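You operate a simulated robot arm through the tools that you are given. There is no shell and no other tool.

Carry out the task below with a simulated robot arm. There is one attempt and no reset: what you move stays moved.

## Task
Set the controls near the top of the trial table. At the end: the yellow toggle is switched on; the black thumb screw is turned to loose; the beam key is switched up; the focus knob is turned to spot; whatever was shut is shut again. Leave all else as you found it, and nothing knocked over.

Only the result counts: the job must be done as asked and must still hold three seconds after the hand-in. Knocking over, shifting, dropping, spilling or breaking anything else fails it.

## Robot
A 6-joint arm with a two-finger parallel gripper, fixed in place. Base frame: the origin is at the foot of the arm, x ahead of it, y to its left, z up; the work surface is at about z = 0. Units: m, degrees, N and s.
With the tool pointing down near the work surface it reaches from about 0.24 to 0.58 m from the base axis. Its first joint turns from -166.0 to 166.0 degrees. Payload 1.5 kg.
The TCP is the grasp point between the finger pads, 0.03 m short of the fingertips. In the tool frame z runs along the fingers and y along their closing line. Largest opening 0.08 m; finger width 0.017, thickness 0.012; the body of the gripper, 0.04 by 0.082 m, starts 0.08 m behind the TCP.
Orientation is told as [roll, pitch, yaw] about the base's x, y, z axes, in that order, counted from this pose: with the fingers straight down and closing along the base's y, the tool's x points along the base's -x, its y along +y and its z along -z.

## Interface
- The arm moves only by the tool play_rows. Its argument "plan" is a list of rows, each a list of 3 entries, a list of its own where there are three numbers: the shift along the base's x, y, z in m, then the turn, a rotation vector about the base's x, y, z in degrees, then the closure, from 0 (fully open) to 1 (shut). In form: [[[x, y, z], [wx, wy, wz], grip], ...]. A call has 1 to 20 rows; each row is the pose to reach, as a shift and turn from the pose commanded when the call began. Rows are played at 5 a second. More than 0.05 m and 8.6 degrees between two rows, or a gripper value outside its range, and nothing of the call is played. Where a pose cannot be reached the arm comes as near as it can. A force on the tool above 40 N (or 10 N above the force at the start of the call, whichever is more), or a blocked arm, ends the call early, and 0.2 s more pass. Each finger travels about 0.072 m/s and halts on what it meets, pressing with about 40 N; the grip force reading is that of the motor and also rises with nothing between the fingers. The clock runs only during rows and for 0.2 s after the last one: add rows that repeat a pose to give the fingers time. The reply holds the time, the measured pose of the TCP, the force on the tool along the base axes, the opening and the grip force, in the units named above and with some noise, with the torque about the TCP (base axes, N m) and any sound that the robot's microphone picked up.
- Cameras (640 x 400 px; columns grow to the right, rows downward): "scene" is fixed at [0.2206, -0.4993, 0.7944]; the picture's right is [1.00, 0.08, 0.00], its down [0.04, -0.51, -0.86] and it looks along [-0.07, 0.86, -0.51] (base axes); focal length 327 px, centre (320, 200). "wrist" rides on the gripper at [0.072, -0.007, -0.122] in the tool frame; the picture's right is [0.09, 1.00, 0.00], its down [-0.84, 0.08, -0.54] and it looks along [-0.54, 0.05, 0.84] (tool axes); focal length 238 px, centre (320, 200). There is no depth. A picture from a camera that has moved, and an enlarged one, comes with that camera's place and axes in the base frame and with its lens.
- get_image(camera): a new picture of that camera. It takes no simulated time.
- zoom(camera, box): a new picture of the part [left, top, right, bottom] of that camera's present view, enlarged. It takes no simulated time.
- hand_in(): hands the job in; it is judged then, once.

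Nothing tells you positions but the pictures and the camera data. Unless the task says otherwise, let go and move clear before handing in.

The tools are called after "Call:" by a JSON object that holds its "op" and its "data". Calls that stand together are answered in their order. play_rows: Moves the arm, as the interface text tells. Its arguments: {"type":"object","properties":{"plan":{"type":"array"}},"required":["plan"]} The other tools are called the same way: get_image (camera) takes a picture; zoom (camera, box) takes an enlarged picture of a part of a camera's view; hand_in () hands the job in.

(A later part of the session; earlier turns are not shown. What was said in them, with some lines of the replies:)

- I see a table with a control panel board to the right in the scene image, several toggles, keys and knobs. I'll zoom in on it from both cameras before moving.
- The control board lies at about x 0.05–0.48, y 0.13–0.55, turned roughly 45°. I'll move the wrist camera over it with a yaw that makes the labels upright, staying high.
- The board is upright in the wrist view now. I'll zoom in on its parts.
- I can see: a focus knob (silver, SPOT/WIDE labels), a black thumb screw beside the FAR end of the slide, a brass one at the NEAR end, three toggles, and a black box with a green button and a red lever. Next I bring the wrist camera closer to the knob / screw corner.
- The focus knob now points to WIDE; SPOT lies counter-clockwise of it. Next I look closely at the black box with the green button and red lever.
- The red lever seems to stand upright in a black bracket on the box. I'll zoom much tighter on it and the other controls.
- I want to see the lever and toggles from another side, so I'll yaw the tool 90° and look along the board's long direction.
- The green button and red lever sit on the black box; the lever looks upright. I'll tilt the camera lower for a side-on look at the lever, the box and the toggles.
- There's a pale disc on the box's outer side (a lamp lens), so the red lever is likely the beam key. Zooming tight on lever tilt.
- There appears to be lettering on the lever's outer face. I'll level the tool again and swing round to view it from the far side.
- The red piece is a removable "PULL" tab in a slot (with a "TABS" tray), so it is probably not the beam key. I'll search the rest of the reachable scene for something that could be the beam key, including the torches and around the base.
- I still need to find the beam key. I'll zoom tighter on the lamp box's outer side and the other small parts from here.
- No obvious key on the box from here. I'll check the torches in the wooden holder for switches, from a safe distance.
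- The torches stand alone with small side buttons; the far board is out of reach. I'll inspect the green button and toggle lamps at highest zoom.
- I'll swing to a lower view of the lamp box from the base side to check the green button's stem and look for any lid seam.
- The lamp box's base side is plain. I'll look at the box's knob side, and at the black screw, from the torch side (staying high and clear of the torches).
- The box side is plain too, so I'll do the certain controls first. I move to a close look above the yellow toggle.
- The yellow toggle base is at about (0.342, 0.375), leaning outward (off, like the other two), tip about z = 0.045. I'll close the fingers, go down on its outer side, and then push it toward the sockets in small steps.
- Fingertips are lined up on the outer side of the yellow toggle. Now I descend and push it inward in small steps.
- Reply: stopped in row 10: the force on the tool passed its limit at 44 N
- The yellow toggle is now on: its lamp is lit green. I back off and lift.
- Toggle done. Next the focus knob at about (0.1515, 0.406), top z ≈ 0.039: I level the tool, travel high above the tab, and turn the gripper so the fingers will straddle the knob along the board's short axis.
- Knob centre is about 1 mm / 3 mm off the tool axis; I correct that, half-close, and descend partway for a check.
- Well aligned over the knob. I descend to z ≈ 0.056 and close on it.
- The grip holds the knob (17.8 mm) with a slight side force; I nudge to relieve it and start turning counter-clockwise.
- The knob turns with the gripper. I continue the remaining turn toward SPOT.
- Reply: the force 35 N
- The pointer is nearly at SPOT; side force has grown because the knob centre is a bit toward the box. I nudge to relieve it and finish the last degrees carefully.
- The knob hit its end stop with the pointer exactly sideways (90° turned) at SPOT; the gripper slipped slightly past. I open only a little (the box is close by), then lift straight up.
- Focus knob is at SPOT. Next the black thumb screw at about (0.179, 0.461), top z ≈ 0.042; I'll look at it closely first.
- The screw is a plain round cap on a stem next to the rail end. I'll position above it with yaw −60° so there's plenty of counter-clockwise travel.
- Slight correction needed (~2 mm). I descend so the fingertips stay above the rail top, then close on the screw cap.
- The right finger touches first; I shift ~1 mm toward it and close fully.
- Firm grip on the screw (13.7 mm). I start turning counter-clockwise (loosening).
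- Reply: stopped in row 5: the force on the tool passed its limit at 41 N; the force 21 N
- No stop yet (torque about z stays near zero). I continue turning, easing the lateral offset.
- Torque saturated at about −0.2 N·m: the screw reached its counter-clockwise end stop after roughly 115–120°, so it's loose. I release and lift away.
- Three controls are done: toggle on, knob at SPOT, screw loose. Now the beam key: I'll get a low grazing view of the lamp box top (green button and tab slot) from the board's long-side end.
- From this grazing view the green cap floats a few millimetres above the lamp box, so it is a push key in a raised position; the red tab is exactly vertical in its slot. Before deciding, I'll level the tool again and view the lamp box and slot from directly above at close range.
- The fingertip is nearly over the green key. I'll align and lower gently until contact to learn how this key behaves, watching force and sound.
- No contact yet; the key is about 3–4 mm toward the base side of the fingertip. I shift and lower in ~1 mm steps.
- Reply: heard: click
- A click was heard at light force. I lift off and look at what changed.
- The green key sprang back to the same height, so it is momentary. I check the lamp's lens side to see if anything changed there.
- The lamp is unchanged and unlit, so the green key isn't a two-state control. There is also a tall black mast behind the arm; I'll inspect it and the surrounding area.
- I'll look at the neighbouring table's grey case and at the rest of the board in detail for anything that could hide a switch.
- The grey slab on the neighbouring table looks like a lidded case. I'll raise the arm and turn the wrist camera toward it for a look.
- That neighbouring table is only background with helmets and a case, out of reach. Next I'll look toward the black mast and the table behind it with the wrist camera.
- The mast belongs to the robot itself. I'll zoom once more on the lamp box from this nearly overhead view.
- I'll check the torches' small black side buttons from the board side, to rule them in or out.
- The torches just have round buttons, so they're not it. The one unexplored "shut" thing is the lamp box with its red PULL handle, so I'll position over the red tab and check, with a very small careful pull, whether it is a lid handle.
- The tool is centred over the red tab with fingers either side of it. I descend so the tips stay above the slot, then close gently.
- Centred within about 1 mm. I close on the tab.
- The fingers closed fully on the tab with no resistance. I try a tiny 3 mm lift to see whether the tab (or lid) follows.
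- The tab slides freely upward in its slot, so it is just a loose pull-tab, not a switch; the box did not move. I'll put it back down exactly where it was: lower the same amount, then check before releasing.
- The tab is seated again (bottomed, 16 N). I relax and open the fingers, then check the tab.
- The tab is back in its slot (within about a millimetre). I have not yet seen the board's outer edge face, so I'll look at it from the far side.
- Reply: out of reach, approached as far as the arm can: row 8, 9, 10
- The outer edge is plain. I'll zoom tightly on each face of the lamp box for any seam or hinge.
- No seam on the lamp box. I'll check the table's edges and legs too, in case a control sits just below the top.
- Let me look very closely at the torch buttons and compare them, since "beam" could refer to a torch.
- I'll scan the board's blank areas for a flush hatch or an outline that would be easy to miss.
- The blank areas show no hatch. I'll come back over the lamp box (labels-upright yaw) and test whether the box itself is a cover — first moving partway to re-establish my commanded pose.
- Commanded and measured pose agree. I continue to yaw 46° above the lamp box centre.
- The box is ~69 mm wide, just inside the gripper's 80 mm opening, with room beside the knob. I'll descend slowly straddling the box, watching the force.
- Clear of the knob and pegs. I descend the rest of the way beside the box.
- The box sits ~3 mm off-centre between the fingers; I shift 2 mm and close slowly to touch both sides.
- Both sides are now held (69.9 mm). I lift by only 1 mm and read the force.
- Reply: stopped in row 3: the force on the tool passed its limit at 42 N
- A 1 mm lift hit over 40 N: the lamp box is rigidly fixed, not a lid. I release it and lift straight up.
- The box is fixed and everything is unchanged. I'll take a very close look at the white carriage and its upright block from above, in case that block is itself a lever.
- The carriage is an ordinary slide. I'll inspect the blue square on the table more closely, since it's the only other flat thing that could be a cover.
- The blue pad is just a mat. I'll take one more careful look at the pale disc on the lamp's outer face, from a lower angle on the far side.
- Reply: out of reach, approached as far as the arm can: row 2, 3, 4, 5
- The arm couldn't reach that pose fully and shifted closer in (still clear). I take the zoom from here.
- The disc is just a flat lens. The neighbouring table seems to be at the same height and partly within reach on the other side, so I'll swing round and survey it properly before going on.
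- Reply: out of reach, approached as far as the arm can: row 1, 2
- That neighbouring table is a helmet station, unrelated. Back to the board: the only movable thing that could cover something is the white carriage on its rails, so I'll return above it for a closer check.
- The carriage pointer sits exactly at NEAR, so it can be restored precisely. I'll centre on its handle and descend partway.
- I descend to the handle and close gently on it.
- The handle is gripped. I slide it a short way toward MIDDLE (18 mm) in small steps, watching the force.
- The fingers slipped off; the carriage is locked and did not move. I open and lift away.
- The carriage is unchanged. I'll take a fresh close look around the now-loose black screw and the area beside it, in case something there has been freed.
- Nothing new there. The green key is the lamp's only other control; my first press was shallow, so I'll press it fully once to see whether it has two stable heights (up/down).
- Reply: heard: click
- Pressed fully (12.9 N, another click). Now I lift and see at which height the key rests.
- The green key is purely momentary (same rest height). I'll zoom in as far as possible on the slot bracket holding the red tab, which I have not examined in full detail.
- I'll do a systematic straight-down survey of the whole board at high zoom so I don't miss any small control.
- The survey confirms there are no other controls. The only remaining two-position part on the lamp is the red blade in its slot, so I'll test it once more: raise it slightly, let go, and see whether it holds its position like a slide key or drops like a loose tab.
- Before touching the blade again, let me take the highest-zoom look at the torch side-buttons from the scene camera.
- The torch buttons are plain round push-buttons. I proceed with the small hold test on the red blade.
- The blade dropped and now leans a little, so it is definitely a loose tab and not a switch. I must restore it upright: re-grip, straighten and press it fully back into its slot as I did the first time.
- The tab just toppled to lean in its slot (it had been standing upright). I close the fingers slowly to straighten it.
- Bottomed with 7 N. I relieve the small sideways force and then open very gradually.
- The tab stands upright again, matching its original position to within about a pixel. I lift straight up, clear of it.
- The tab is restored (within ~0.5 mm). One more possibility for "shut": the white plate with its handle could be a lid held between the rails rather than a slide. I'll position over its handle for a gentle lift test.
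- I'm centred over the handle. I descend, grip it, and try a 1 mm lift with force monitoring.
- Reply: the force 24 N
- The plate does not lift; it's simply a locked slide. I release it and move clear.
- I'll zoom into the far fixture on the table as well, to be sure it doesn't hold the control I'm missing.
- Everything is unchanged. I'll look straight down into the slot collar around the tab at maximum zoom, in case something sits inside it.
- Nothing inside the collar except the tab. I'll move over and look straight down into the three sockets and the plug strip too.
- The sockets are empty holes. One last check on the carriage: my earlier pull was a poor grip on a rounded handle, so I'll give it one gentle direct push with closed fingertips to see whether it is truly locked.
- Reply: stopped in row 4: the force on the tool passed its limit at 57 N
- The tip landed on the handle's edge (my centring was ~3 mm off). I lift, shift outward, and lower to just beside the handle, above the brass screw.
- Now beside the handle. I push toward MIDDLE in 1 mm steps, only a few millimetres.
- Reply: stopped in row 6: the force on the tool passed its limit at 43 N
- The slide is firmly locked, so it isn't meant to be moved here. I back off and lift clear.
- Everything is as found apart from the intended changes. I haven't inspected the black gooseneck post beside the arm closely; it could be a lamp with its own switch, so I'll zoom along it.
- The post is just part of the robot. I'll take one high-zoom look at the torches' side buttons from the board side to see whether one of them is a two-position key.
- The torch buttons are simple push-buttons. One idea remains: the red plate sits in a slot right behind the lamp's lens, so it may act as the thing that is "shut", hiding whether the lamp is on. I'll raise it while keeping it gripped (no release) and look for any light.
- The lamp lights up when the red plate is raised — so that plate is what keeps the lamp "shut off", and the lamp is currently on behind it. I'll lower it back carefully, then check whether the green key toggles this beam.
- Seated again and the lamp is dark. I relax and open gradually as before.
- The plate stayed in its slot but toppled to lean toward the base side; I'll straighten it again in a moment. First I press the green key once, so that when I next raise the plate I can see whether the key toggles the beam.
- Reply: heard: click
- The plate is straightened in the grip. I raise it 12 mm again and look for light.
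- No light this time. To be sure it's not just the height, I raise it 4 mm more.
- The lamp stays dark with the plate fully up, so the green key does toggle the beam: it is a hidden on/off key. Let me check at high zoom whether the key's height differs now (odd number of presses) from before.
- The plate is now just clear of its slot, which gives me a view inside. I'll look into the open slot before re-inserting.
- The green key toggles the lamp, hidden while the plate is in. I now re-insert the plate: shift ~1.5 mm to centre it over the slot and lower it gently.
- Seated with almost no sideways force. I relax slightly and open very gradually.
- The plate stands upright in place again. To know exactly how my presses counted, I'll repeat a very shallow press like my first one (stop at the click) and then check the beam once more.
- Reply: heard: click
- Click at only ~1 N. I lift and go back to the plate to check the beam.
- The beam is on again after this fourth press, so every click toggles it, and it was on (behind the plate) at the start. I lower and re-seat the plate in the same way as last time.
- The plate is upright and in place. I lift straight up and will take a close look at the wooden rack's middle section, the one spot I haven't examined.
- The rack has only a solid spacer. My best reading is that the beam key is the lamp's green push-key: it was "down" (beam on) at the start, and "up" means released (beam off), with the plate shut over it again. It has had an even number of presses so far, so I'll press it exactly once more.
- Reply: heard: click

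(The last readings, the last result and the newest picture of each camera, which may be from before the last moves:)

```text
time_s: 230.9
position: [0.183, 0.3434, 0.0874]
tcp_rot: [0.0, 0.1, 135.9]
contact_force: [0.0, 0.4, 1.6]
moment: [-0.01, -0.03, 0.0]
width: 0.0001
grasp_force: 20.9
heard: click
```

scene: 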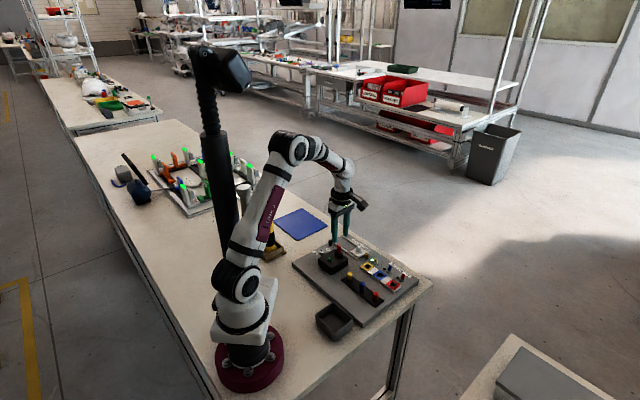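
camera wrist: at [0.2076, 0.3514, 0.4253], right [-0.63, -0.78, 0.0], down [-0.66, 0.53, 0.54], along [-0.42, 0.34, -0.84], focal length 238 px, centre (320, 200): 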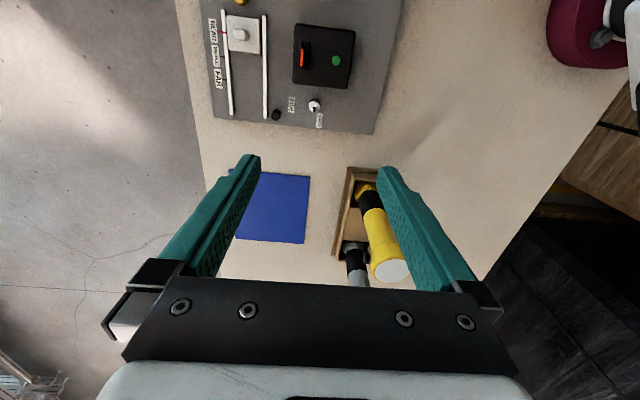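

Exactly one click. I lift straight up, move clear of the board, and do a final check of everything.

Call:
{"op": "play_rows", "data": {"plan": [[[0, 0, 0.005], [0, 0, 0], 1], [[0, 0, 0.02], [0, 0, 0], 1], [[0, 0, 0.05], [0, 0, 0], 1], [[0, 0, 0.09], [0, 0, 0], 1], [[0, 0, 0.13], [0, 0, 0], 0.7], [[-0.01, -0.01, 0.17], [0, 0, 0], 0.4], [[-0.03, -0.03, 0.2], [0, 0, 0], 0.2], [[-0.05, -0.04, 0.21], [0, 0, 0], 0], [[-0.05, -0.04, 0.21], [0, 0, 0], 0]]}}

Call:
{"op": "get_image", "data": {"camera": "scene"}}

Call:
{"op": "zoom", "data": {"camera": "scene", "box": [300, 225, 430, 325]}}

Call:
{"op": "zoom", "data": {"camera": "scene", "box": [320, 235, 370, 275]}}

Call:
{"op": "get_image", "data": {"camera": "wrist"}}

```text
time_s: 232.9
position: [0.132, 0.3023, 0.2967]
tcp_rot: [0.1, 0.1, 136.0]
contact_force: [0.5, 0.0, -1.2]
moment: [-0.03, 0.0, 0.01]
width: 0.0802
grasp_force: 0.1
```

```text
taken
```

scene: 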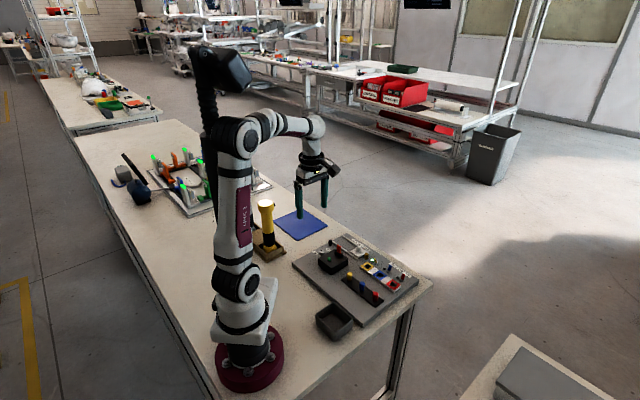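

```text
4.00 times, centred on (365, 275) of scene
camera zoom: at [0.2206, -0.4993, 0.7944], right [1.0, 0.08, 0.0], down [0.04, -0.51, -0.86], along [-0.07, 0.86, -0.51], focal length 1310 px, centre (140, -100)
```

zoom: 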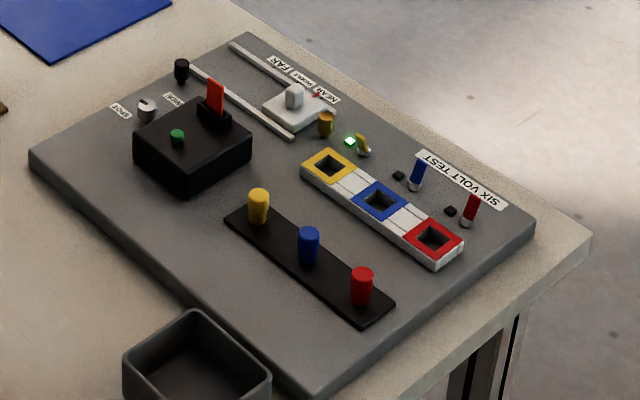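

```text
10.00 times, centred on (345, 255) of scene
camera zoom: at [0.2206, -0.4993, 0.7944], right [1.0, 0.08, 0.0], down [0.04, -0.51, -0.86], along [-0.07, 0.86, -0.51], focal length 3274 px, centre (70, -350)
```

zoom: 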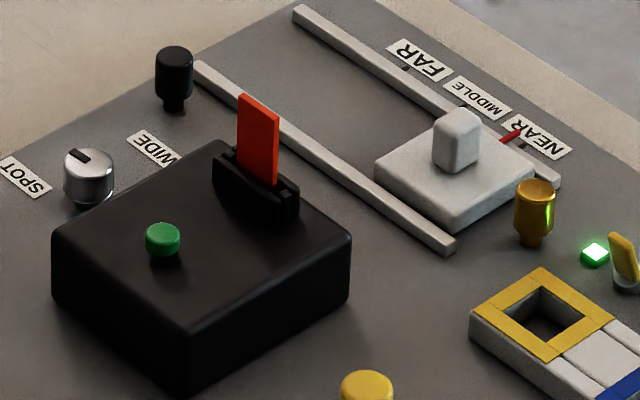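

```text
taken
camera wrist: at [0.1882, 0.2569, 0.4199], right [-0.63, -0.78, 0.0], down [-0.66, 0.53, 0.54], along [-0.42, 0.34, -0.84], focal length 238 px, centre (320, 200)
```

wrist: 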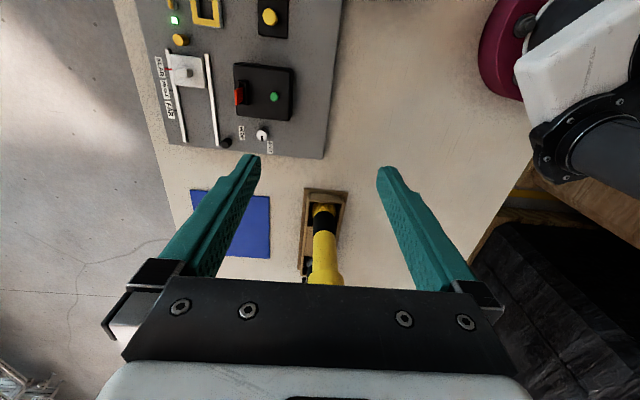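

Yellow toggle, black screw and focus knob are all set. The red plate stands upright in its slot, everything else looks as I found it, and the arm is clear. I never found a control marked as the beam key; treating the lamp's green push-key as that key, and one net press as "up", is my best guess rather than something I could confirm. I'm handing in on that basis.

Call:
{"op": "hand_in", "data": {}}

```text
The job is handed in.
```

I handed the job in. Three of the four controls are set as asked, but I could not confirm the beam key.

**Set and checked:**
- **Yellow toggle:** on; its lamp lit green.
- **Focus knob:** turned 90° to its end stop, with the pointer toward SPOT.
- **Black thumb screw:** turned counter-clockwise about 115–120° to its end stop, which I take as loose. It has no marking, so this rests on the stop and the usual thread direction.

**Beam key – a guess:** I found no control marked as a beam key and no lever with up and down positions. The nearest match was the green push-key on the lamp box.
- The key sits at the same height after every press. Each click switches the lamp on or off, which only shows when the red PULL plate is lifted.
- Counting back from my tests, the lamp was on at the start.
- I took "up" to mean released, or lamp off, and left it there after five presses. The last press clicked once, but I did not lift the plate again to see the lamp off. If "up" means on, or the beam key is something else, this part is wrong.

**Whatever was shut:** I found no lid or cover. The nearest thing was the red plate, and it is back in its slot.

**Other things I handled while searching:**
- **Red plate:** I lifted it several times, once fully out of its slot, and it toppled twice. It now stands upright within about a millimetre of where it was.
- **Lamp box and white slide:** I pushed and pulled both with more than 40 N, and once pressed down on the slide's handle at about 57 N. Neither moved, and the slide still points at NEAR.

In the last pictures nothing else looked moved or knocked over, and the arm was clear.
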